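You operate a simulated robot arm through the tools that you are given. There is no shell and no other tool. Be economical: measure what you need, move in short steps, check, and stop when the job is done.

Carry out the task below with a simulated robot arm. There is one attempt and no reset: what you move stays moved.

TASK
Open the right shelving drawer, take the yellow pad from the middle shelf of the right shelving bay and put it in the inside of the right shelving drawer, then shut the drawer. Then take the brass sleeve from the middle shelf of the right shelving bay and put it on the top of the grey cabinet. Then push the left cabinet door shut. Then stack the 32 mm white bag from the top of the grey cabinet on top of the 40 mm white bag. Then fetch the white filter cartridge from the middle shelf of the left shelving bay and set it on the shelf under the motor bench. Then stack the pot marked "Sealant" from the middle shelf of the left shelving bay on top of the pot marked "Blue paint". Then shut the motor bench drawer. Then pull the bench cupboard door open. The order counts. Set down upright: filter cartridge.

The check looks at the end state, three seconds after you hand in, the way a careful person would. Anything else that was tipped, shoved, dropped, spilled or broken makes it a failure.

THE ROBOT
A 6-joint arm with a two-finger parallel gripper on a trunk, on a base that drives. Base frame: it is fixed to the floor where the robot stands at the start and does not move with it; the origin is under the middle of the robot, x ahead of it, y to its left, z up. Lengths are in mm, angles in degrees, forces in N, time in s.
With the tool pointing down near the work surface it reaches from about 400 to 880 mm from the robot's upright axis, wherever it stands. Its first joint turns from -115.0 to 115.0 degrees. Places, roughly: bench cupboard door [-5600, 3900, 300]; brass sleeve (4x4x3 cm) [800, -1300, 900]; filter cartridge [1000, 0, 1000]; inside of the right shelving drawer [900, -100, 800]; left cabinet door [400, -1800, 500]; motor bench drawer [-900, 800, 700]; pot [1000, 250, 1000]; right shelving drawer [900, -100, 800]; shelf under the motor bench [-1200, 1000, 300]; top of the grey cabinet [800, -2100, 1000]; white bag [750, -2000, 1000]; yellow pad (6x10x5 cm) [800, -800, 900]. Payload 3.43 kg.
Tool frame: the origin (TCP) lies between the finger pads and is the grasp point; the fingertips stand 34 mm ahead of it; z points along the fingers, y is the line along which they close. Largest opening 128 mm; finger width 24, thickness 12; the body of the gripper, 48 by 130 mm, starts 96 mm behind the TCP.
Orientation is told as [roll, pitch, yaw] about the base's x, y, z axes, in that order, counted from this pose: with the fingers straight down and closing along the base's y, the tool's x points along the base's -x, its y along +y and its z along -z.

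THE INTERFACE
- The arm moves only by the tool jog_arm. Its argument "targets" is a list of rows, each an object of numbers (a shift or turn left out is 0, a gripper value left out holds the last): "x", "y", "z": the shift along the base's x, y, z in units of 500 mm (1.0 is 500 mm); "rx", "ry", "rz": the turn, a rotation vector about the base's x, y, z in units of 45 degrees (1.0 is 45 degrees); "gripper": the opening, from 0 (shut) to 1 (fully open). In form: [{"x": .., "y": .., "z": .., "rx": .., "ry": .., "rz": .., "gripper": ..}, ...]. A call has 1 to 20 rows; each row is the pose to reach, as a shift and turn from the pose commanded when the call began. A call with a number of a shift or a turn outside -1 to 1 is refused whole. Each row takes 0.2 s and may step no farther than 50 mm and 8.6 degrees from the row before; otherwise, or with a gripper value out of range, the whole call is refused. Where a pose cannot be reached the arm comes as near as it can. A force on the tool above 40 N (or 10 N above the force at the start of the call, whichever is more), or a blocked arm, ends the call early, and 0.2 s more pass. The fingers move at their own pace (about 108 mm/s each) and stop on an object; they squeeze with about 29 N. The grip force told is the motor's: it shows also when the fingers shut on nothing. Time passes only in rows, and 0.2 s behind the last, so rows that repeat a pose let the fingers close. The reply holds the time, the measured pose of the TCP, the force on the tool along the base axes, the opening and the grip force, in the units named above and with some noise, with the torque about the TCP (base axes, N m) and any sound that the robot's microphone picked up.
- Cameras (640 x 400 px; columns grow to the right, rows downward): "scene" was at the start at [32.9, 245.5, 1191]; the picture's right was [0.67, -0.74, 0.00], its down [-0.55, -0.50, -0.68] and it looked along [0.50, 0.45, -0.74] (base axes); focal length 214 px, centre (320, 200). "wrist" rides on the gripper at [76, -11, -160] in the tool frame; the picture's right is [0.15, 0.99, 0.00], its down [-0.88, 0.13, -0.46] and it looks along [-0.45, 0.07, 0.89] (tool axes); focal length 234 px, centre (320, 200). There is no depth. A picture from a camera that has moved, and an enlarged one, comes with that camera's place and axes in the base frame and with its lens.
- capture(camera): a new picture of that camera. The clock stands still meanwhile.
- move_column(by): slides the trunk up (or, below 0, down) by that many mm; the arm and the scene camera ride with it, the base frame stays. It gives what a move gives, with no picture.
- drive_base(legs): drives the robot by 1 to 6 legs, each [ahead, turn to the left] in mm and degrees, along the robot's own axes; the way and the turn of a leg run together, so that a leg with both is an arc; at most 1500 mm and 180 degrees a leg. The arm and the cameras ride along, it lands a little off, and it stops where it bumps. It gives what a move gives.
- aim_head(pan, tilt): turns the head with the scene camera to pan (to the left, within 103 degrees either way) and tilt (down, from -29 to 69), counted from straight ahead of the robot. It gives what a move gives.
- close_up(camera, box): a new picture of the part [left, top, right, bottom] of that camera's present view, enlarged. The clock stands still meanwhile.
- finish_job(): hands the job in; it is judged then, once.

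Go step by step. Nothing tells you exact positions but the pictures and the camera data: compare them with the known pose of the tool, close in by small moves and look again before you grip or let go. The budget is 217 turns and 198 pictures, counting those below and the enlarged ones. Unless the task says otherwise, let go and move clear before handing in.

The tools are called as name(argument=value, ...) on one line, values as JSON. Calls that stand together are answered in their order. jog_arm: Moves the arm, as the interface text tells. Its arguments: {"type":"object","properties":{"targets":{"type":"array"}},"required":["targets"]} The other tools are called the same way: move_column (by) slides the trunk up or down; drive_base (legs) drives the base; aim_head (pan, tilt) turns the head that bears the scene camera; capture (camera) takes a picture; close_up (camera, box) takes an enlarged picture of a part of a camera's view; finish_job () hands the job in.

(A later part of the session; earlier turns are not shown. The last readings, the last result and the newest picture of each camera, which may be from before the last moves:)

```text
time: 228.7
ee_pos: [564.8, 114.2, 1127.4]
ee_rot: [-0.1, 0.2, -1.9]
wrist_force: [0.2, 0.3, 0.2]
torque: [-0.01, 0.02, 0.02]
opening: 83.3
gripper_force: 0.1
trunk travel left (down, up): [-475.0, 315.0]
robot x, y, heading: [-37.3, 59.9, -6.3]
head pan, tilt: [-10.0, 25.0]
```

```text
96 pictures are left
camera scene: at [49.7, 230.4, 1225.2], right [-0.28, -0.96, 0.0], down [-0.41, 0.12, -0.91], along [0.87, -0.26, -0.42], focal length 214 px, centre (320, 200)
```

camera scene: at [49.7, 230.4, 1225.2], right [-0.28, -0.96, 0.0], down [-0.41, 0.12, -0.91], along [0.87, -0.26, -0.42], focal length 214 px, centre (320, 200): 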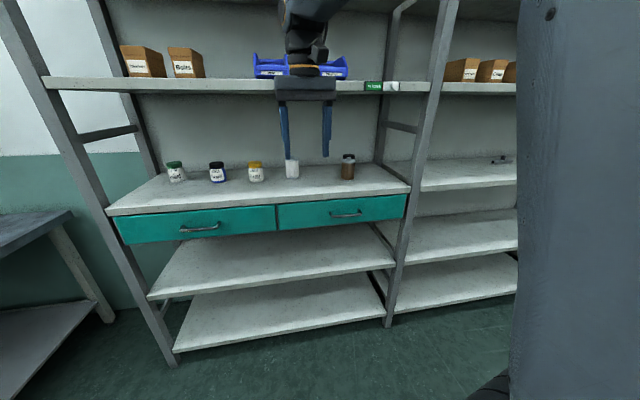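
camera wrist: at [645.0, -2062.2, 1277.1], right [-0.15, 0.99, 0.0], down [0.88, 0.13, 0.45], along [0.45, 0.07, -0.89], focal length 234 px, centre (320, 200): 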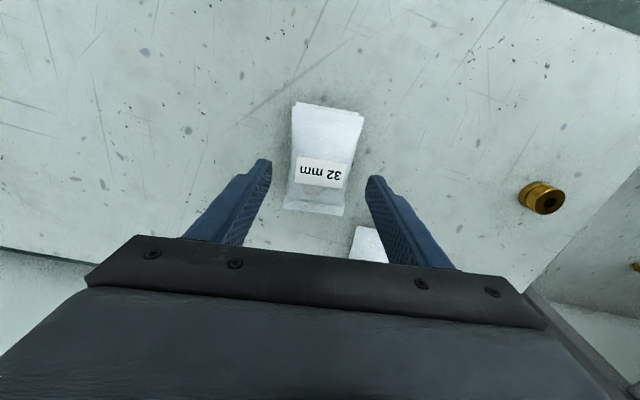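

I zoom on the pots and cartridge.

close_up(camera="scene", box=[150, 140, 370, 220])

jog_arm(targets=[{"x": 0.02, "z": -0.05, "ry": -0.16, "rz": -0.04}, {"x": 0.04, "z": -0.1, "ry": -0.32, "rz": -0.08}, {"x": 0.06, "z": -0.15, "ry": -0.48, "rz": -0.08}, {"x": 0.08, "z": -0.2, "ry": -0.64, "rz": -0.08}, {"x": 0.1, "z": -0.25, "ry": -0.8, "rz": -0.08}, {"x": 0.1, "z": -0.25, "ry": -0.96, "rz": -0.08}])

jog_arm(targets=[{"ry": -0.16}, {"ry": -0.333}])

capture(camera="wrist")

```text
2.91 times, centred on (260, 180) of scene
camera zoom: at [49.7, 230.4, 1225.2], right [-0.28, -0.96, 0.0], down [-0.41, 0.12, -0.91], along [0.87, -0.26, -0.42], focal length 624 px, centre (494, 258)
```

zoom: 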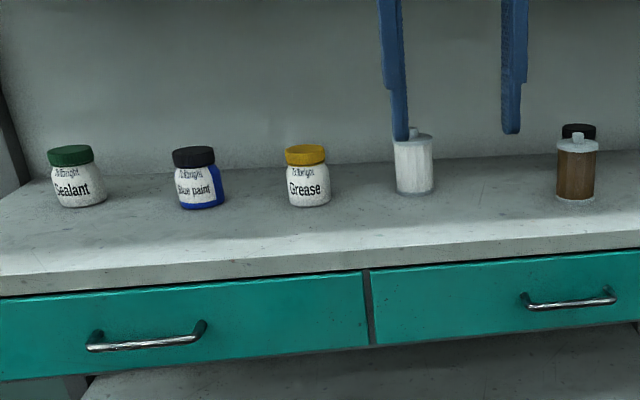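

```text
time: 230.1
ee_pos: [614.2, 113.5, 1001.3]
ee_rot: [3.5, -42.9, -7.2]
wrist_force: [1.1, -0.4, 0.4]
torque: [0.02, -0.01, 0.01]
opening: 82.9
gripper_force: 0.1
trunk travel left (down, up): [-475.0, 315.0]
robot x, y, heading: [-34.5, 61.8, -6.6]
head pan, tilt: [-10.0, 25.0]
```

```text
time: 230.7
ee_pos: [614.6, 104.8, 1000.1]
ee_rot: [3.3, -52.0, -8.4]
wrist_force: [0.2, -0.5, 0.7]
torque: [0.01, 0.02, 0.0]
opening: 83.2
gripper_force: 0.0
out of reach, approached as far as the arm can: row 2
trunk travel left (down, up): [-475.0, 315.0]
robot x, y, heading: [-40.9, 63.2, -6.5]
head pan, tilt: [-10.0, 25.0]
```

```text
94 pictures are left
camera wrist: at [442.3, 110.2, 1038.3], right [0.01, 1.0, -0.08], down [0.19, 0.08, 0.98], along [0.98, -0.02, -0.19], focal length 234 px, centre (320, 200)
```

wrist: 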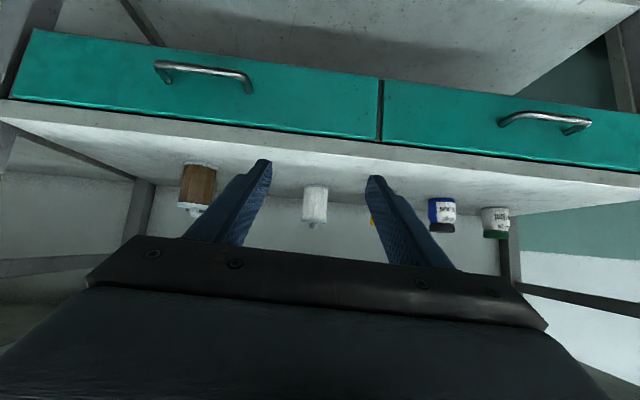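

Sealant (green), Blue paint, Grease (yellow), and the white cartridge at about (1002,82). I level the roll and drive ahead 150 mm.

jog_arm(targets=[{"x": 0.04, "z": -0.04, "rx": -0.07}, {"x": 0.08, "z": -0.06, "rx": -0.07, "ry": -0.15}])

drive_base(legs=[[150, 0]])

capture(camera="wrist")

capture(camera="scene")

```text
time: 231.3
ee_pos: [652.0, 105.2, 970.6]
ee_rot: [-0.8, -59.1, -5.1]
wrist_force: [0.0, 0.0, -0.2]
torque: [-0.01, 0.02, -0.01]
opening: 83.3
gripper_force: 0.2
trunk travel left (down, up): [-475.0, 315.0]
robot x, y, heading: [-32.3, 63.2, -6.2]
head pan, tilt: [-10.0, 25.0]
```

```text
time: 232.7
ee_pos: [803.4, 86.9, 971.5]
ee_rot: [-0.9, -59.0, -5.1]
wrist_force: [-0.7, -0.8, 0.3]
torque: [-0.02, -0.02, 0.02]
opening: 83.0
gripper_force: 0.1
trunk travel left (down, up): [-475.0, 315.0]
robot x, y, heading: [115.3, 44.7, -6.7]
head pan, tilt: [-10.0, 25.0]
```

```text
93 pictures are left
camera wrist: at [628.4, 93.9, 988.5], right [0.02, 0.99, -0.13], down [0.08, 0.13, 0.99], along [1.0, -0.03, -0.07], focal length 234 px, centre (320, 200)
```

wrist: 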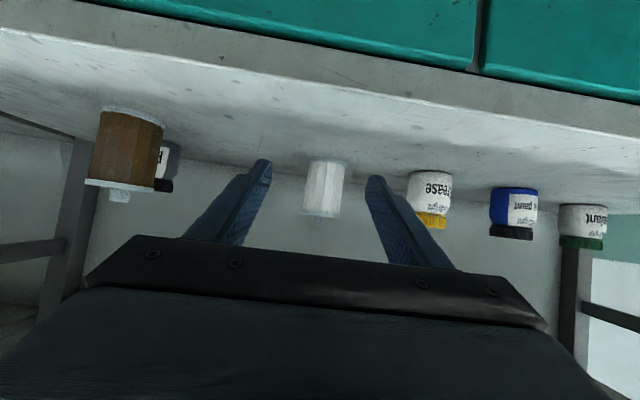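

```text
92 pictures are left
camera scene: at [200.5, 213.0, 1225.2], right [-0.29, -0.96, 0.0], down [-0.41, 0.12, -0.91], along [0.87, -0.26, -0.42], focal length 214 px, centre (320, 200)
```

scene: 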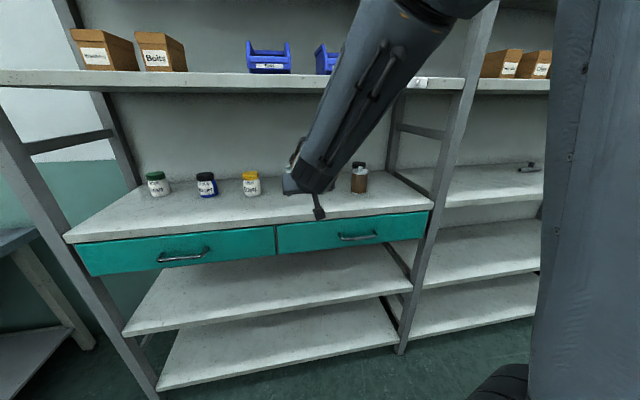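

The cartridge is centred at about (1004,86). I open to 100 mm and slide in around it.

jog_arm(targets=[{"x": 0.06, "z": -0.01, "gripper": 0.78}, {"x": 0.12, "z": -0.02}, {"x": 0.18, "z": -0.03}, {"x": 0.23, "z": -0.04}, {"x": 0.27, "z": -0.042}])

capture(camera="wrist")

close_up(camera="scene", box=[230, 110, 390, 210])

```text
time: 233.9
ee_pos: [939.4, 86.4, 948.7]
ee_rot: [-0.9, -59.1, -5.1]
wrist_force: [0.0, 0.0, -0.3]
torque: [-0.02, 0.01, 0.0]
opening: 99.7
gripper_force: 0.1
trunk travel left (down, up): [-475.0, 315.0]
robot x, y, heading: [116.8, 45.9, -6.4]
head pan, tilt: [-10.0, 25.0]
```

```text
91 pictures are left
camera wrist: at [763.5, 94.3, 967.2], right [0.02, 0.99, -0.13], down [0.08, 0.13, 0.99], along [1.0, -0.03, -0.07], focal length 234 px, centre (320, 200)
```

wrist: 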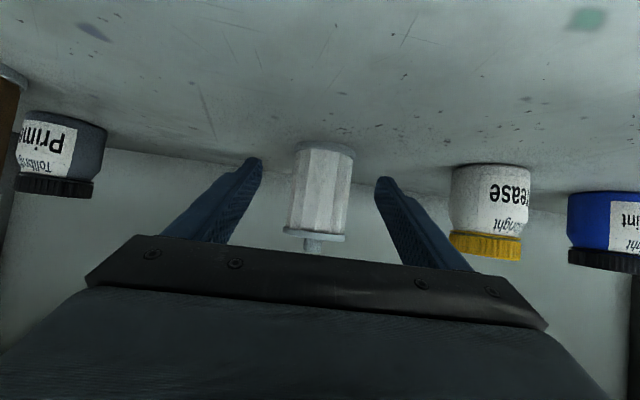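

```text
4.00 times, centred on (310, 160) of scene
camera zoom: at [200.2, 213.0, 1225.2], right [-0.29, -0.96, 0.0], down [-0.4, 0.12, -0.91], along [0.87, -0.26, -0.42], focal length 858 px, centre (360, 360)
```

zoom: 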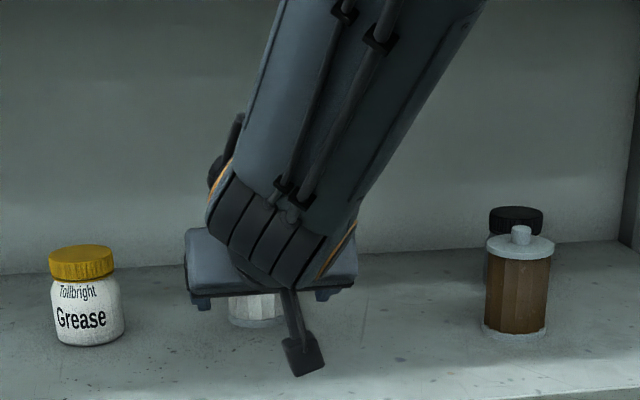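

Aligned. I slide the last 58 mm and close.

jog_arm(targets=[{"x": 0.04}, {"x": 0.08, "y": -0.002}, {"x": 0.116, "y": -0.003}, {"x": 0.116, "y": -0.003, "gripper": 0.0}, {"x": 0.116, "y": -0.003, "gripper": 0.0}, {"x": 0.116, "y": -0.003, "gripper": 0.0}])

capture(camera="wrist")

```text
time: 235.3
ee_pos: [997.2, 86.4, 951.2]
ee_rot: [-0.8, -59.1, -5.1]
wrist_force: [0.9, -0.6, 1.6]
torque: [0.13, -0.11, -0.06]
opening: 60.7
gripper_force: 28.8
trunk travel left (down, up): [-475.0, 315.0]
robot x, y, heading: [112.2, 45.3, -6.4]
head pan, tilt: [-10.0, 25.0]
```

```text
89 pictures are left
camera wrist: at [821.9, 92.9, 967.7], right [0.03, 0.99, -0.13], down [0.07, 0.13, 0.99], along [1.0, -0.03, -0.07], focal length 234 px, centre (320, 200)
```

wrist: 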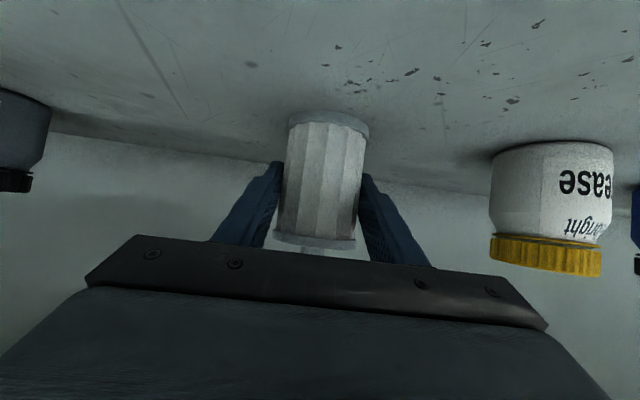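

Gripped at 61 mm, TCP 51 mm above its base. I lift slowly and retract.

jog_arm(targets=[{"z": 0.01}, {"z": 0.025}, {"z": 0.045}, {"z": 0.06, "x": -0.02}, {"z": 0.06, "x": -0.06}, {"z": 0.06, "x": -0.1}, {"z": 0.06, "x": -0.15}, {"z": 0.06, "x": -0.2}, {"z": 0.06, "x": -0.25}, {"z": 0.06, "x": -0.3}, {"z": 0.06, "x": -0.35}, {"z": 0.06, "x": -0.4}, {"z": 0.06, "x": -0.44}, {"z": 0.06, "x": -0.46}])

capture(camera="wrist")

```text
time: 238.3
ee_pos: [765.0, 84.5, 980.6]
ee_rot: [-0.8, -59.1, -5.1]
wrist_force: [0.3, 0.2, -2.2]
torque: [-0.01, 0.0, 0.0]
opening: 60.8
gripper_force: 28.9
trunk travel left (down, up): [-475.0, 315.0]
robot x, y, heading: [114.1, 47.6, -6.7]
head pan, tilt: [-10.0, 25.0]
```

```text
88 pictures are left
camera wrist: at [590.0, 90.8, 997.8], right [0.02, 0.99, -0.13], down [0.08, 0.13, 0.99], along [1.0, -0.03, -0.07], focal length 234 px, centre (320, 200)
```

wrist: 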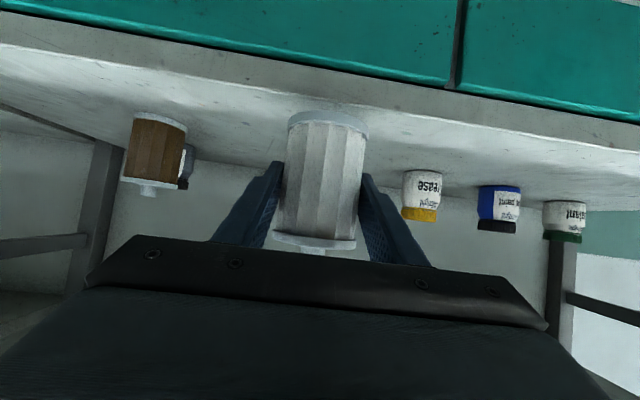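

The cartridge is secure. I back out, turn and drive up the aisle to face the motor bench (the left bench, front at x≈-850).

drive_base(legs=[[-180, 0], [0, 96.7], [1180, 0]])

aim_head(pan=85, tilt=30)

capture(camera="scene")

capture(camera="wrist")

```text
time: 249.6
ee_pos: [-207.8, 1897.6, 980.7]
ee_rot: [-0.8, -59.1, 92.3]
wrist_force: [-0.3, -0.1, -0.6]
torque: [0.03, -0.02, 0.01]
opening: 60.5
gripper_force: 28.7
trunk travel left (down, up): [-475.0, 315.0]
robot x, y, heading: [-84.0, 1257.1, 90.7]
head pan, tilt: [-10.0, 25.0]
```

```text
time: 251.3
ee_pos: [-206.8, 1895.9, 980.0]
ee_rot: [-0.7, -59.0, 92.3]
wrist_force: [0.0, 0.4, -1.2]
torque: [-0.02, 0.02, 0.01]
opening: 60.4
gripper_force: 28.6
trunk travel left (down, up): [-475.0, 315.0]
robot x, y, heading: [-84.5, 1252.8, 90.8]
head pan, tilt: [85.0, 30.0]
```

```text
87 pictures are left
camera scene: at [-369.3, 1232.5, 1217.2], right [0.07, 1.0, 0.0], down [0.5, -0.04, -0.87], along [-0.86, 0.06, -0.5], focal length 214 px, centre (320, 200)
```

scene: 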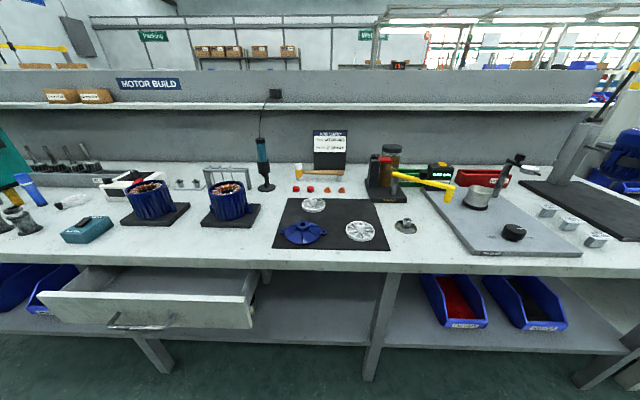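

```text
86 pictures are left
camera wrist: at [-190.5, 1721.3, 997.8], right [-0.99, -0.1, -0.13], down [-0.14, 0.06, 0.99], along [-0.09, 0.99, -0.07], focal length 234 px, centre (320, 200)
```

wrist: 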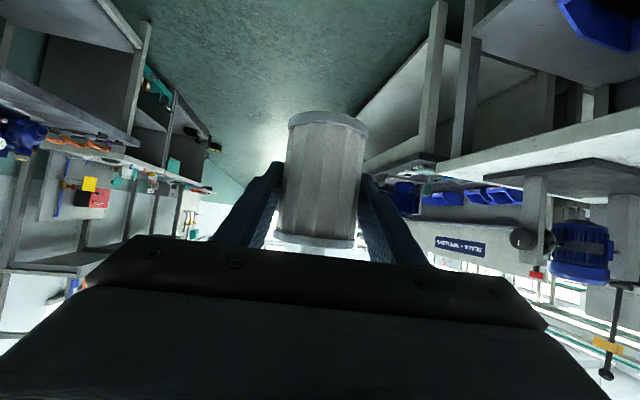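

That is the motor bench ("Motor build"), with an open drawer and free shelf to its right. I swing backwards in an arc to face it.

drive_base(legs=[[60, 0], [-140, 89.5]])

aim_head(pan=-5, tilt=35)

capture(camera="scene")

```text
time: 256.0
ee_pos: [-640.4, 1119.6, 981.2]
ee_rot: [-0.7, -59.2, -179.1]
wrist_force: [0.7, -0.9, -1.6]
torque: [0.0, -0.01, -0.03]
opening: 60.4
gripper_force: 29.6
trunk travel left (down, up): [-475.0, 315.0]
robot x, y, heading: [6.0, 1230.5, 179.6]
head pan, tilt: [85.0, 30.0]
```

```text
time: 257.7
ee_pos: [-639.4, 1118.3, 980.7]
ee_rot: [-0.8, -59.1, -179.0]
wrist_force: [-0.7, 0.2, -1.0]
torque: [-0.01, -0.03, -0.01]
opening: 60.4
gripper_force: 28.6
trunk travel left (down, up): [-475.0, 315.0]
robot x, y, heading: [0.5, 1225.8, 179.7]
head pan, tilt: [-5.0, 35.0]
```

```text
85 pictures are left
camera scene: at [-60.6, 1038.6, 1209.4], right [0.09, 1.0, 0.0], down [0.57, -0.05, -0.82], along [-0.82, 0.08, -0.57], focal length 214 px, centre (320, 200)
```

scene: 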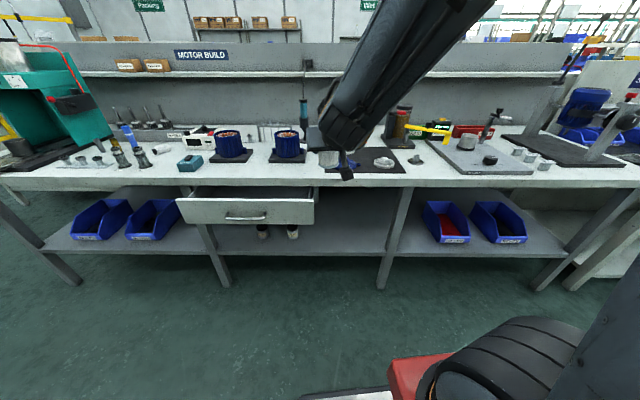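

I need to keep clear of the open drawer (right end y≈1077). I back off 120 mm, centre the arm at y≈1235, and lower the trunk.

drive_base(legs=[[-120, 0]])

jog_arm(targets=[{"y": 0.06}, {"y": 0.12}, {"y": 0.18}, {"y": 0.23}])

move_column(by=-470)

capture(camera="scene")

capture(camera="wrist")

```text
time: 258.9
ee_pos: [-519.5, 1119.5, 980.6]
ee_rot: [-0.7, -59.1, -179.0]
wrist_force: [-0.5, -0.6, -1.0]
torque: [0.01, -0.03, 0.03]
opening: 60.6
gripper_force: 28.9
trunk travel left (down, up): [-475.0, 315.0]
robot x, y, heading: [122.1, 1223.6, 179.7]
head pan, tilt: [-5.0, 35.0]
```

```text
time: 259.9
ee_pos: [-519.6, 1204.3, 983.6]
ee_rot: [-1.4, -58.9, -179.0]
wrist_force: [0.1, 0.3, 0.0]
torque: [0.02, 0.02, 0.0]
opening: 60.5
gripper_force: 29.0
out of reach, approached as far as the arm can: row 3, 4
trunk travel left (down, up): [-475.0, 315.0]
robot x, y, heading: [122.1, 1225.9, 179.8]
head pan, tilt: [-5.0, 35.0]
```

```text
refused: -470 is not a number from -400 to 400
```

```text
84 pictures are left
camera scene: at [59.7, 1037.7, 1209.4], right [0.09, 1.0, 0.0], down [0.57, -0.05, -0.82], along [-0.82, 0.08, -0.57], focal length 214 px, centre (320, 200)
```

scene: 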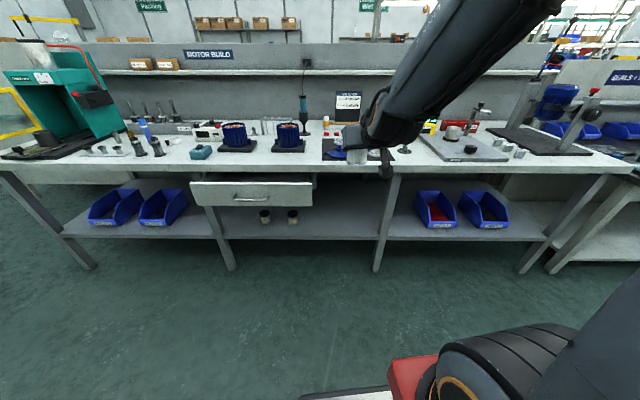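

```text
83 pictures are left
camera wrist: at [-342.1, 1215.4, 1000.1], right [0.07, -0.99, -0.14], down [-0.06, -0.14, 0.99], along [-1.0, -0.06, -0.07], focal length 234 px, centre (320, 200)
```

wrist: 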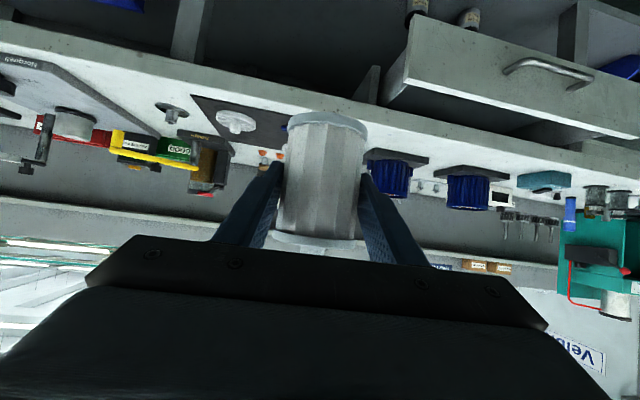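

Bench top is at z≈790 with edge x≈-820; shelf z≈340. The space below is clear, so I lower the trunk.

move_column(by=-400)

capture(camera="scene")

capture(camera="wrist")

```text
time: 263.8
ee_pos: [-575.0, 1204.8, 581.8]
ee_rot: [-0.9, -59.0, -179.0]
wrist_force: [-0.3, -0.3, -0.9]
torque: [0.0, 0.0, 0.01]
opening: 60.5
gripper_force: 28.6
trunk travel left (down, up): [-75.0, 715.0]
robot x, y, heading: [121.2, 1224.2, 179.5]
head pan, tilt: [-5.0, 35.0]
```

```text
82 pictures are left
camera scene: at [-51.6, 1038.6, 809.4], right [0.09, 1.0, 0.0], down [0.57, -0.05, -0.82], along [-0.82, 0.08, -0.57], focal length 214 px, centre (320, 200)
```

scene: 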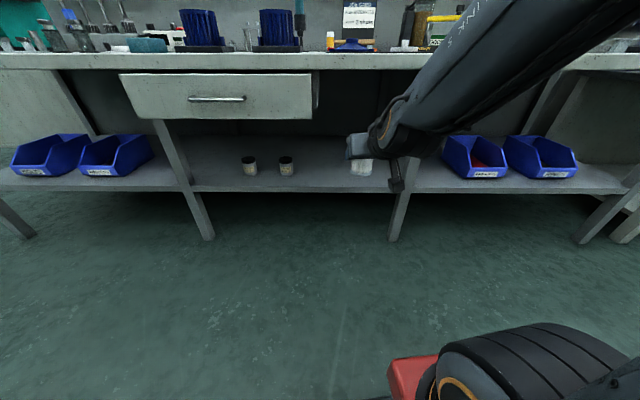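

```text
81 pictures are left
camera wrist: at [-397.8, 1216.8, 599.3], right [0.08, -0.99, -0.13], down [-0.06, -0.14, 0.99], along [-0.99, -0.07, -0.07], focal length 234 px, centre (320, 200)
```

wrist: 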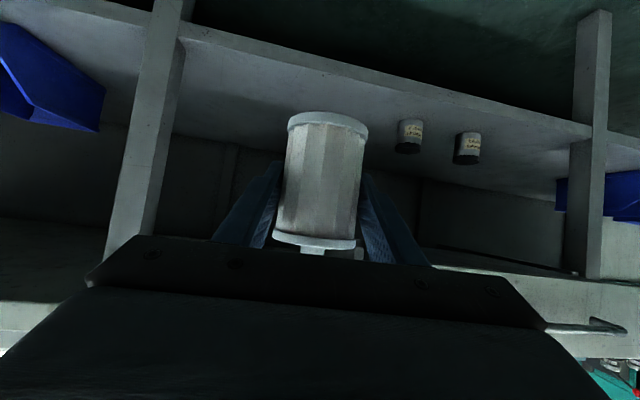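

Now well triangulated: shelf z≈300 (front x≈-895), bench edge (-786, z 766–805), drawer handle (-715,820,705). I lower fully and drive in.

move_column(by=-75)

jog_arm(targets=[{"z": -0.06}, {"z": -0.12}, {"z": -0.18}])

drive_base(legs=[[200, 0]])

capture(camera="wrist")

capture(camera="scene")

```text
time: 264.9
ee_pos: [-590.4, 1204.4, 507.0]
ee_rot: [-0.9, -58.9, -179.1]
wrist_force: [-0.3, -0.5, -0.4]
torque: [0.02, 0.0, 0.01]
opening: 60.3
gripper_force: 28.9
trunk travel left (down, up): [0.0, 790.0]
robot x, y, heading: [120.4, 1226.1, 179.7]
head pan, tilt: [-5.0, 35.0]
```

```text
time: 265.7
ee_pos: [-620.1, 1179.1, 417.3]
ee_rot: [-1.4, -58.9, -179.0]
wrist_force: [-0.5, -0.5, -0.4]
torque: [-0.02, -0.02, -0.01]
opening: 60.6
gripper_force: 29.3
out of reach, approached as far as the arm can: row 1, 2, 3
trunk travel left (down, up): [0.0, 790.0]
robot x, y, heading: [122.6, 1227.4, 179.7]
head pan, tilt: [-5.0, 35.0]
```

```text
time: 267.3
ee_pos: [-817.0, 1177.8, 418.0]
ee_rot: [-1.3, -58.7, -178.7]
wrist_force: [-0.1, -1.5, -0.4]
torque: [-0.03, -0.02, 0.01]
opening: 60.3
gripper_force: 28.9
trunk travel left (down, up): [0.0, 790.0]
robot x, y, heading: [-74.7, 1228.6, 179.8]
head pan, tilt: [-5.0, 35.0]
```

```text
80 pictures are left
camera wrist: at [-640.4, 1189.5, 435.2], right [0.08, -0.99, -0.14], down [-0.07, -0.14, 0.99], along [-0.99, -0.07, -0.08], focal length 234 px, centre (320, 200)
```

wrist: 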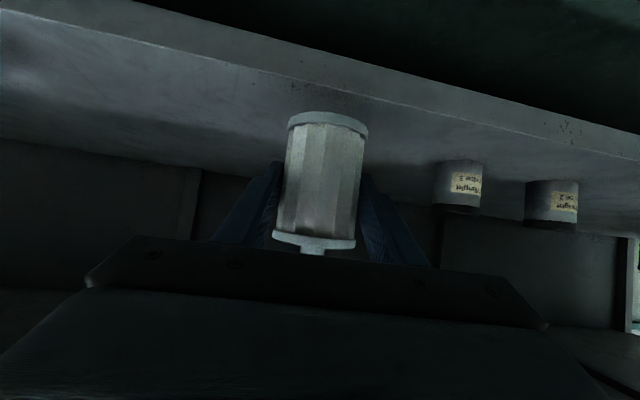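

```text
79 pictures are left
camera scene: at [-269.3, 1039.0, 734.4], right [0.09, 1.0, 0.0], down [0.57, -0.05, -0.82], along [-0.82, 0.07, -0.57], focal length 214 px, centre (320, 200)
```

scene: 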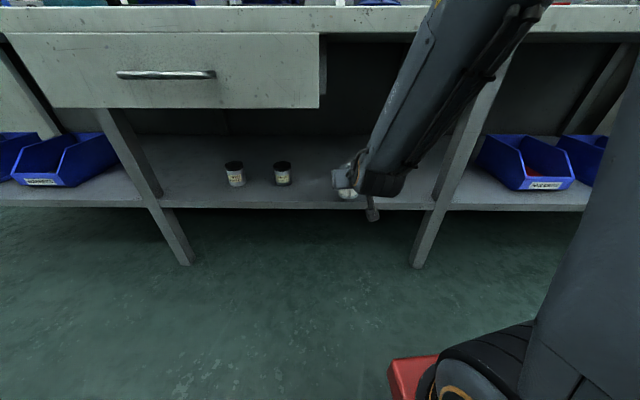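

Clear below the bench. I extend the arm in over the shelf (x≈-955), then check before lowering.

jog_arm(targets=[{"x": -0.04, "z": -0.01}, {"x": -0.08, "z": -0.02}, {"x": -0.12, "z": -0.03}, {"x": -0.16, "z": -0.04}, {"x": -0.2, "z": -0.05}, {"x": -0.24, "z": -0.05}, {"x": -0.276, "z": -0.05}])

capture(camera="wrist")

capture(camera="scene")

```text
time: 268.9
ee_pos: [-954.1, 1173.0, 393.8]
ee_rot: [-2.0, -58.7, -178.7]
wrist_force: [0.3, -0.5, -1.6]
torque: [-0.03, 0.02, -0.02]
opening: 60.4
gripper_force: 28.8
out of reach, approached as far as the arm can: row 4, 5, 6, 7
trunk travel left (down, up): [0.0, 790.0]
robot x, y, heading: [-77.5, 1232.2, 179.7]
head pan, tilt: [-5.0, 35.0]
```

```text
78 pictures are left
camera wrist: at [-777.2, 1182.4, 412.3], right [0.07, -0.99, -0.14], down [-0.07, -0.15, 0.99], along [-1.0, -0.06, -0.08], focal length 234 px, centre (320, 200)
```

wrist: 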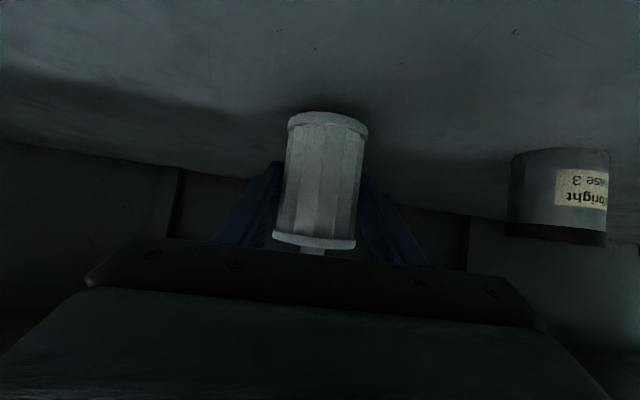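

```text
77 pictures are left
camera scene: at [-269.3, 1039.0, 734.4], right [0.09, 1.0, 0.0], down [0.57, -0.05, -0.82], along [-0.82, 0.07, -0.57], focal length 214 px, centre (320, 200)
```

scene: 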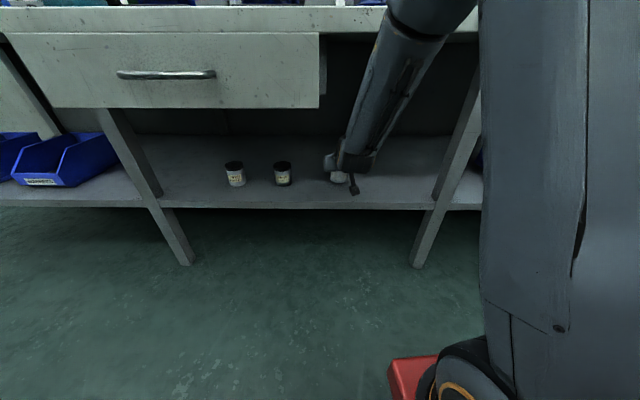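

Position is good at (-954,1173). I lower toward the shelf.

jog_arm(targets=[{"z": -0.02}, {"z": -0.04}, {"z": -0.06}])

close_up(camera="scene", box=[290, 120, 390, 210])

```text
time: 269.7
ee_pos: [-957.1, 1165.8, 370.7]
ee_rot: [-1.9, -59.1, -178.9]
wrist_force: [-7.6, 3.1, 23.2]
torque: [-0.3, 0.15, -0.19]
opening: 60.2
gripper_force: 29.8
out of reach, approached as far as the arm can: row 2, 3
trunk travel left (down, up): [0.0, 790.0]
robot x, y, heading: [-73.9, 1229.8, 180.0]
head pan, tilt: [-5.0, 35.0]
```

```text
4.44 times, centred on (340, 165) of scene
camera zoom: at [-269.0, 1039.2, 734.6], right [0.09, 1.0, 0.0], down [0.57, -0.05, -0.82], along [-0.82, 0.07, -0.57], focal length 953 px, centre (231, 356)
```

zoom: 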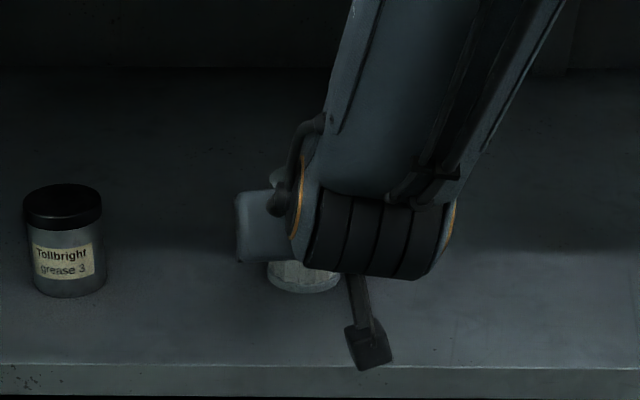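

Contact at 23 N — the base seems to be on the shelf. I check with the wrist camera.

jog_arm(targets=[{"z": 0.004}])

close_up(camera="wrist", box=[220, 60, 420, 260])

```text
time: 270.1
ee_pos: [-955.0, 1164.3, 369.7]
ee_rot: [-1.8, -58.7, -178.7]
wrist_force: [-4.4, 5.3, 18.3]
torque: [-0.17, 0.43, -0.21]
opening: 60.1
gripper_force: 28.8
trunk travel left (down, up): [0.0, 790.0]
robot x, y, heading: [-74.6, 1228.2, 179.9]
head pan, tilt: [-5.0, 35.0]
```

```text
2.00 times, centred on (320, 160) of wrist
camera zoom: at [-777.6, 1174.2, 387.5], right [0.07, -0.99, -0.14], down [-0.07, -0.15, 0.99], along [-1.0, -0.06, -0.08], focal length 468 px, centre (320, 280)
```

zoom: 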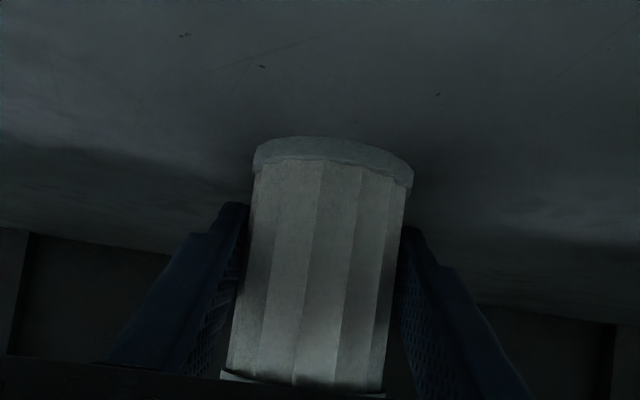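

It sits on the shelf. I relieve the load a bit more, open and back out.

jog_arm(targets=[{"z": 0.004}, {"z": 0.004, "gripper": 0.55}, {"z": 0.004, "gripper": 0.75}, {"z": 0.004, "gripper": 0.75}])

close_up(camera="wrist", box=[220, 60, 420, 260])

```text
time: 271.1
ee_pos: [-953.8, 1163.8, 370.0]
ee_rot: [-1.8, -58.7, -178.7]
wrist_force: [0.3, 0.3, -0.3]
torque: [0.02, 0.0, -0.03]
opening: 95.9
gripper_force: 0.1
trunk travel left (down, up): [0.0, 790.0]
robot x, y, heading: [-75.2, 1228.2, 179.8]
head pan, tilt: [-5.0, 35.0]
```

```text
2.00 times, centred on (320, 160) of wrist
camera zoom: at [-777.6, 1174.0, 388.5], right [0.07, -0.99, -0.14], down [-0.07, -0.15, 0.99], along [-1.0, -0.06, -0.08], focal length 468 px, centre (320, 280)
```

zoom: 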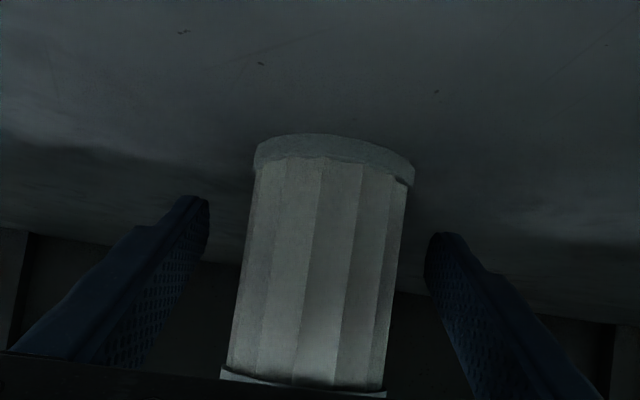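

The cartridge stands free and upright. I back straight out with the base.

drive_base(legs=[[-330, 0]])

capture(camera="wrist")

capture(camera="scene")

```text
time: 273.2
ee_pos: [-624.6, 1166.9, 369.9]
ee_rot: [-1.8, -58.7, -179.0]
wrist_force: [-0.7, 0.0, 0.8]
torque: [-0.03, -0.02, -0.04]
opening: 95.8
gripper_force: 0.0
trunk travel left (down, up): [0.0, 790.0]
robot x, y, heading: [253.8, 1225.9, 179.5]
head pan, tilt: [-5.0, 35.0]
```

```text
73 pictures are left
camera wrist: at [-447.5, 1175.8, 388.6], right [0.07, -0.99, -0.14], down [-0.07, -0.15, 0.99], along [-1.0, -0.06, -0.08], focal length 234 px, centre (320, 200)
```

wrist: 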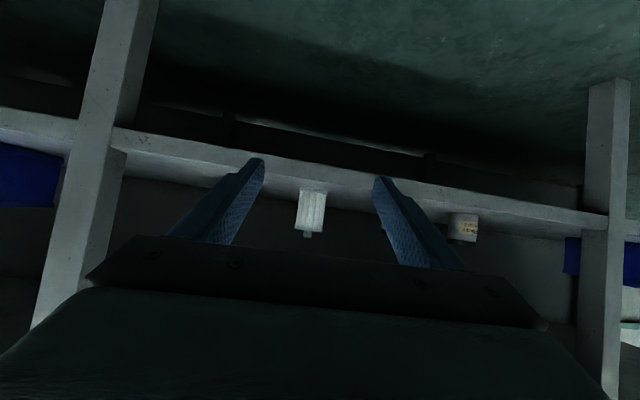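

```text
72 pictures are left
camera scene: at [60.2, 1038.0, 734.4], right [0.1, 1.0, 0.0], down [0.57, -0.06, -0.82], along [-0.82, 0.08, -0.57], focal length 214 px, centre (320, 200)
```

scene: 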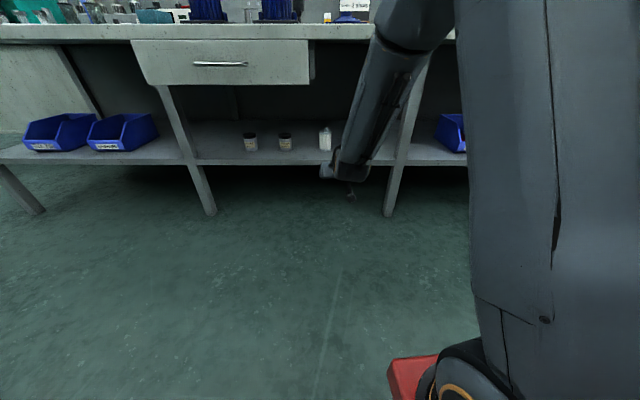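

The cartridge stands upright on the shelf. I raise the trunk, retract the arm and go back to the left bay for the Sealant pot.

move_column(by=400)

move_column(by=75)

jog_arm(targets=[{"x": 0.06, "z": 0.05}, {"x": 0.12, "z": 0.1}, {"x": 0.18, "z": 0.15}, {"x": 0.24, "z": 0.2}, {"x": 0.3, "z": 0.24}])

drive_base(legs=[[250, 0], [0, 90]])

```text
time: 277.1
ee_pos: [-623.7, 1166.9, 771.3]
ee_rot: [-1.9, -58.7, -179.2]
wrist_force: [-1.1, 0.3, 0.1]
torque: [0.04, 0.04, 0.01]
opening: 96.1
gripper_force: 0.0
trunk travel left (down, up): [-400.0, 390.0]
robot x, y, heading: [253.7, 1223.0, 179.8]
head pan, tilt: [-5.0, 35.0]
```

```text
time: 278.2
ee_pos: [-625.4, 1166.5, 845.9]
ee_rot: [-1.8, -58.7, -179.1]
wrist_force: [0.3, 0.2, 0.3]
torque: [0.01, -0.03, 0.0]
opening: 96.0
gripper_force: 0.0
trunk travel left (down, up): [-475.0, 315.0]
robot x, y, heading: [255.4, 1224.8, 179.3]
head pan, tilt: [-5.0, 35.0]
```

```text
time: 279.4
ee_pos: [-475.1, 1167.5, 965.6]
ee_rot: [-1.9, -58.7, -179.0]
wrist_force: [0.2, 0.3, -0.6]
torque: [-0.02, 0.07, 0.01]
opening: 95.9
gripper_force: 0.1
trunk travel left (down, up): [-475.0, 315.0]
robot x, y, heading: [253.9, 1225.3, 179.6]
head pan, tilt: [-5.0, 35.0]
```

```text
time: 285.1
ee_pos: [58.6, 499.3, 966.8]
ee_rot: [-1.8, -58.7, -89.0]
wrist_force: [-0.1, 0.1, 0.5]
torque: [0.02, -0.01, 0.02]
opening: 96.2
gripper_force: 0.0
trunk travel left (down, up): [-475.0, 315.0]
robot x, y, heading: [2.5, 1227.5, -90.5]
head pan, tilt: [-5.0, 35.0]
```

I continue to the pots and face the bay.

drive_base(legs=[[745, 0], [0, 85]])

aim_head(pan=-5, tilt=25)

capture(camera="wrist")

capture(camera="scene")

```text
time: 292.7
ee_pos: [723.9, 467.1, 966.8]
ee_rot: [-1.8, -58.7, -5.2]
wrist_force: [-0.3, 0.2, -0.3]
torque: [0.01, 0.01, 0.01]
opening: 95.8
gripper_force: 0.0
trunk travel left (down, up): [-475.0, 315.0]
robot x, y, heading: [-5.2, 489.9, -6.9]
head pan, tilt: [-5.0, 35.0]
```

```text
time: 293.4
ee_pos: [723.5, 467.9, 967.1]
ee_rot: [-1.8, -58.7, -5.2]
wrist_force: [-0.7, -0.1, 0.7]
torque: [-0.02, -0.03, 0.02]
opening: 95.9
gripper_force: 0.1
trunk travel left (down, up): [-475.0, 315.0]
robot x, y, heading: [-6.9, 487.7, -6.5]
head pan, tilt: [-5.0, 25.0]
```

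```text
71 pictures are left
camera wrist: at [549.0, 477.6, 984.6], right [0.04, 0.99, -0.14], down [0.08, 0.14, 0.99], along [1.0, -0.05, -0.08], focal length 234 px, centre (320, 200)
```

wrist: 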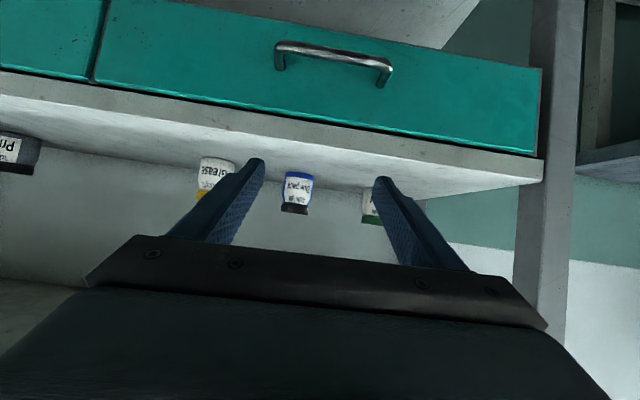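

```text
70 pictures are left
camera scene: at [79.6, 664.6, 1225.1], right [-0.2, -0.98, 0.0], down [-0.41, 0.09, -0.91], along [0.89, -0.18, -0.42], focal length 214 px, centre (320, 200)
```

scene: 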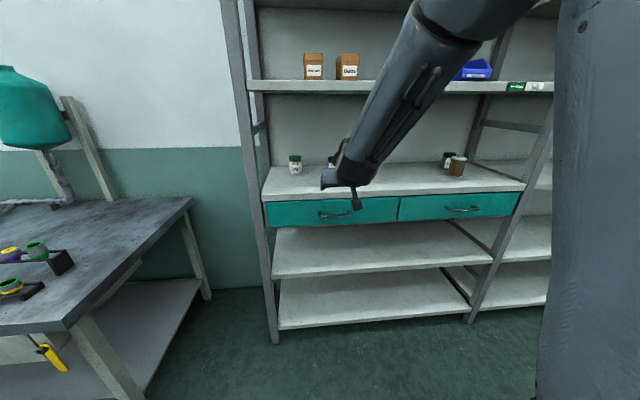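

I align the arm with the Sealant pot (y≈578) and drive ahead 180 mm.

jog_arm(targets=[{"y": 0.07}, {"y": 0.14}, {"y": 0.21, "gripper": 0.7}])

drive_base(legs=[[180, 0]])

capture(camera="wrist")

close_up(camera="scene", box=[260, 100, 420, 200])

```text
time: 294.2
ee_pos: [723.2, 570.4, 967.8]
ee_rot: [-1.9, -58.6, -5.3]
wrist_force: [0.9, 0.2, 0.3]
torque: [-0.01, 0.04, 0.04]
opening: 89.8
gripper_force: 0.1
trunk travel left (down, up): [-475.0, 315.0]
robot x, y, heading: [-6.0, 487.5, -6.8]
head pan, tilt: [-5.0, 25.0]
```

```text
time: 295.7
ee_pos: [903.1, 548.1, 966.7]
ee_rot: [-1.8, -58.8, -5.3]
wrist_force: [0.9, -0.1, -0.6]
torque: [0.0, 0.01, 0.02]
opening: 89.4
gripper_force: 0.1
trunk travel left (down, up): [-475.0, 315.0]
robot x, y, heading: [167.2, 466.6, -7.0]
head pan, tilt: [-5.0, 25.0]
```

```text
69 pictures are left
camera wrist: at [728.1, 558.3, 985.0], right [0.04, 0.99, -0.14], down [0.08, 0.14, 0.99], along [1.0, -0.06, -0.08], focal length 234 px, centre (320, 200)
```

wrist: 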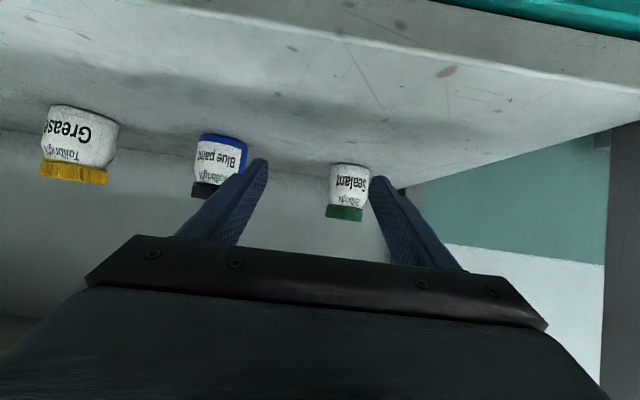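

```text
4.00 times, centred on (340, 150) of scene
camera zoom: at [259.1, 643.1, 1225.2], right [-0.21, -0.98, 0.0], down [-0.41, 0.09, -0.91], along [0.89, -0.19, -0.42], focal length 858 px, centre (240, 400)
```

zoom: 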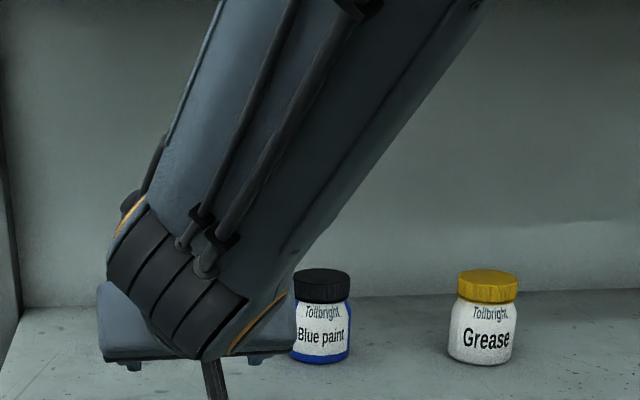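

Sealant centre ≈(1098,577), Blue paint ≈(1044,390), pots ~80 mm tall. To keep the forearm below the upper shelf I lower the trunk by 250 mm while raising the arm correspondingly.

jog_arm(targets=[{"z": 0.06}, {"z": 0.12}, {"z": 0.18}, {"z": 0.24}])

move_column(by=-125)

jog_arm(targets=[{"z": 0.06}, {"z": 0.12}, {"z": 0.18}, {"z": 0.24}])

move_column(by=-125)

capture(camera="scene")

capture(camera="wrist")

```text
time: 296.7
ee_pos: [902.4, 547.1, 1087.1]
ee_rot: [-1.8, -58.6, -5.5]
wrist_force: [-0.4, -0.2, -0.6]
torque: [-0.01, 0.0, -0.02]
opening: 89.3
gripper_force: 0.0
trunk travel left (down, up): [-475.0, 315.0]
robot x, y, heading: [172.6, 468.2, -7.0]
head pan, tilt: [-5.0, 25.0]
```

```text
time: 298.2
ee_pos: [902.6, 547.9, 961.9]
ee_rot: [-1.8, -58.7, -5.4]
wrist_force: [-1.2, 0.6, 0.2]
torque: [0.0, 0.02, 0.01]
opening: 89.4
gripper_force: 0.2
trunk travel left (down, up): [-350.0, 440.0]
robot x, y, heading: [171.7, 468.3, -7.0]
head pan, tilt: [-5.0, 25.0]
```

```text
time: 299.2
ee_pos: [901.2, 546.8, 1082.8]
ee_rot: [-1.8, -58.6, -5.4]
wrist_force: [0.5, 0.2, -0.8]
torque: [0.01, -0.04, 0.0]
opening: 89.7
gripper_force: 0.0
trunk travel left (down, up): [-350.0, 440.0]
robot x, y, heading: [169.0, 467.3, -6.9]
head pan, tilt: [-5.0, 25.0]
```

```text
time: 300.8
ee_pos: [903.7, 547.9, 955.5]
ee_rot: [-1.8, -58.8, -5.4]
wrist_force: [-0.2, -0.7, -0.3]
torque: [0.01, 0.02, 0.02]
opening: 89.6
gripper_force: 0.1
trunk travel left (down, up): [-225.0, 565.0]
robot x, y, heading: [172.5, 467.3, -6.9]
head pan, tilt: [-5.0, 25.0]
```

```text
67 pictures are left
camera scene: at [328.2, 634.8, 975.2], right [-0.21, -0.98, 0.0], down [-0.41, 0.09, -0.91], along [0.89, -0.19, -0.42], focal length 214 px, centre (320, 200)
```

scene: 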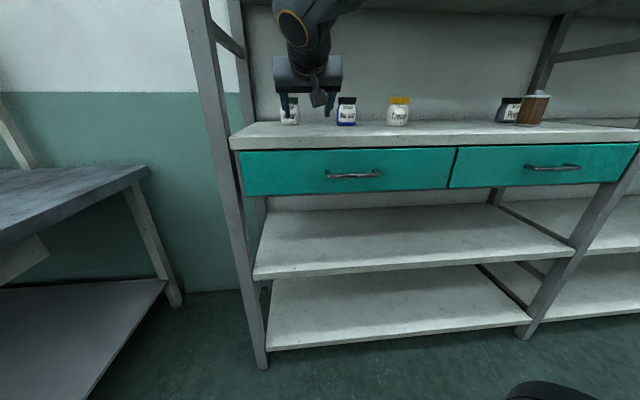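

```text
66 pictures are left
camera wrist: at [728.0, 558.4, 975.2], right [0.04, 0.99, -0.14], down [0.08, 0.14, 0.99], along [1.0, -0.06, -0.08], focal length 234 px, centre (320, 200)
```

wrist: 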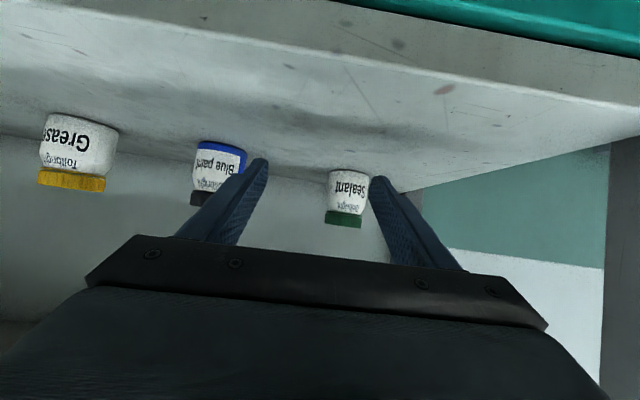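

I move closer, aligning y with the Sealant pot, and check.

aim_head(pan=-8, tilt=8)

jog_arm(targets=[{"x": 0.05, "y": 0.03}, {"x": 0.1, "y": 0.056, "z": -0.01}, {"x": 0.15, "y": 0.056, "z": -0.016}, {"x": 0.19, "y": 0.056, "z": -0.018}])

capture(camera="wrist")

capture(camera="scene")

```text
time: 301.6
ee_pos: [903.2, 547.0, 956.7]
ee_rot: [-1.7, -58.6, -5.4]
wrist_force: [-0.1, -0.1, -0.3]
torque: [0.0, 0.0, 0.01]
opening: 89.4
gripper_force: 0.0
trunk travel left (down, up): [-225.0, 565.0]
robot x, y, heading: [170.4, 468.3, -7.2]
head pan, tilt: [-8.0, 8.0]
```

```text
time: 302.6
ee_pos: [997.0, 577.1, 946.8]
ee_rot: [-1.8, -58.6, -5.4]
wrist_force: [-0.1, -1.0, 0.0]
torque: [-0.01, 0.02, 0.0]
opening: 89.9
gripper_force: 0.2
trunk travel left (down, up): [-225.0, 565.0]
robot x, y, heading: [169.4, 467.8, -7.0]
head pan, tilt: [-8.0, 8.0]
```

```text
65 pictures are left
camera wrist: at [822.5, 587.5, 965.7], right [0.04, 0.99, -0.14], down [0.08, 0.14, 0.99], along [1.0, -0.06, -0.08], focal length 234 px, centre (320, 200)
```

wrist: 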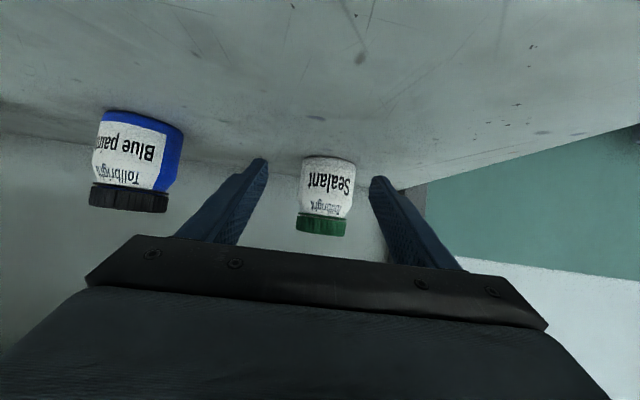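

```text
64 pictures are left
camera scene: at [327.4, 630.0, 1002.8], right [-0.26, -0.97, 0.0], down [-0.13, 0.04, -0.99], along [0.96, -0.25, -0.14], focal length 214 px, centre (320, 200)
```

scene: 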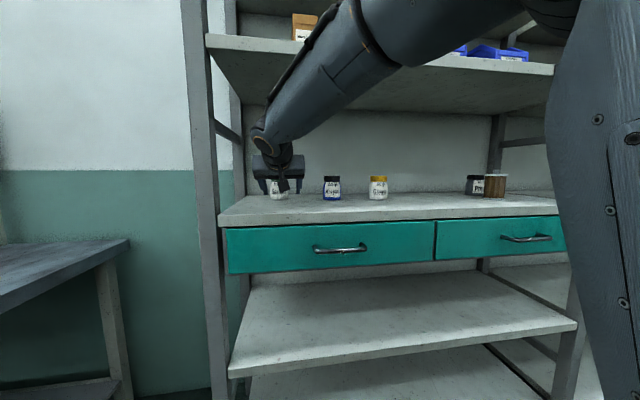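

The forearm would come close to the upper shelf (underside ≈1215), so I lower the trunk another 150 mm in two stages.

jog_arm(targets=[{"z": 0.05}, {"z": 0.1}, {"z": 0.15}])

move_column(by=-75)

jog_arm(targets=[{"z": 0.05}, {"z": 0.1}, {"z": 0.15}])

move_column(by=-75)

capture(camera="scene")

```text
time: 303.4
ee_pos: [997.7, 576.2, 1024.6]
ee_rot: [-1.9, -58.8, -5.2]
wrist_force: [0.6, 0.0, 0.0]
torque: [0.01, -0.02, -0.01]
opening: 89.3
gripper_force: 0.1
trunk travel left (down, up): [-225.0, 565.0]
robot x, y, heading: [167.2, 465.2, -6.7]
head pan, tilt: [-8.0, 8.0]
```

```text
time: 304.5
ee_pos: [998.3, 575.3, 947.2]
ee_rot: [-1.8, -58.8, -5.4]
wrist_force: [-0.3, -0.6, 0.5]
torque: [-0.01, 0.01, 0.03]
opening: 89.6
gripper_force: 0.0
trunk travel left (down, up): [-150.0, 640.0]
robot x, y, heading: [172.9, 465.6, -7.0]
head pan, tilt: [-8.0, 8.0]
```

```text
time: 305.3
ee_pos: [997.6, 577.0, 1023.3]
ee_rot: [-2.0, -58.7, -5.3]
wrist_force: [0.5, -0.4, -0.7]
torque: [-0.01, 0.0, 0.0]
opening: 89.7
gripper_force: 0.0
trunk travel left (down, up): [-150.0, 640.0]
robot x, y, heading: [171.7, 471.0, -7.0]
head pan, tilt: [-8.0, 8.0]
```

```text
time: 306.4
ee_pos: [998.5, 576.1, 948.9]
ee_rot: [-1.8, -58.9, -5.3]
wrist_force: [-0.4, 0.1, -0.3]
torque: [0.01, 0.0, 0.03]
opening: 89.6
gripper_force: 0.1
trunk travel left (down, up): [-75.0, 715.0]
robot x, y, heading: [165.3, 467.1, -6.7]
head pan, tilt: [-8.0, 8.0]
```

```text
63 pictures are left
camera scene: at [369.0, 625.0, 852.8], right [-0.26, -0.97, 0.0], down [-0.13, 0.04, -0.99], along [0.96, -0.25, -0.14], focal length 214 px, centre (320, 200)
```

scene: 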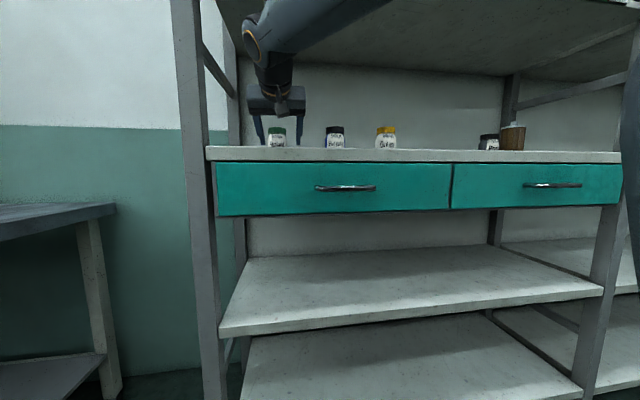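

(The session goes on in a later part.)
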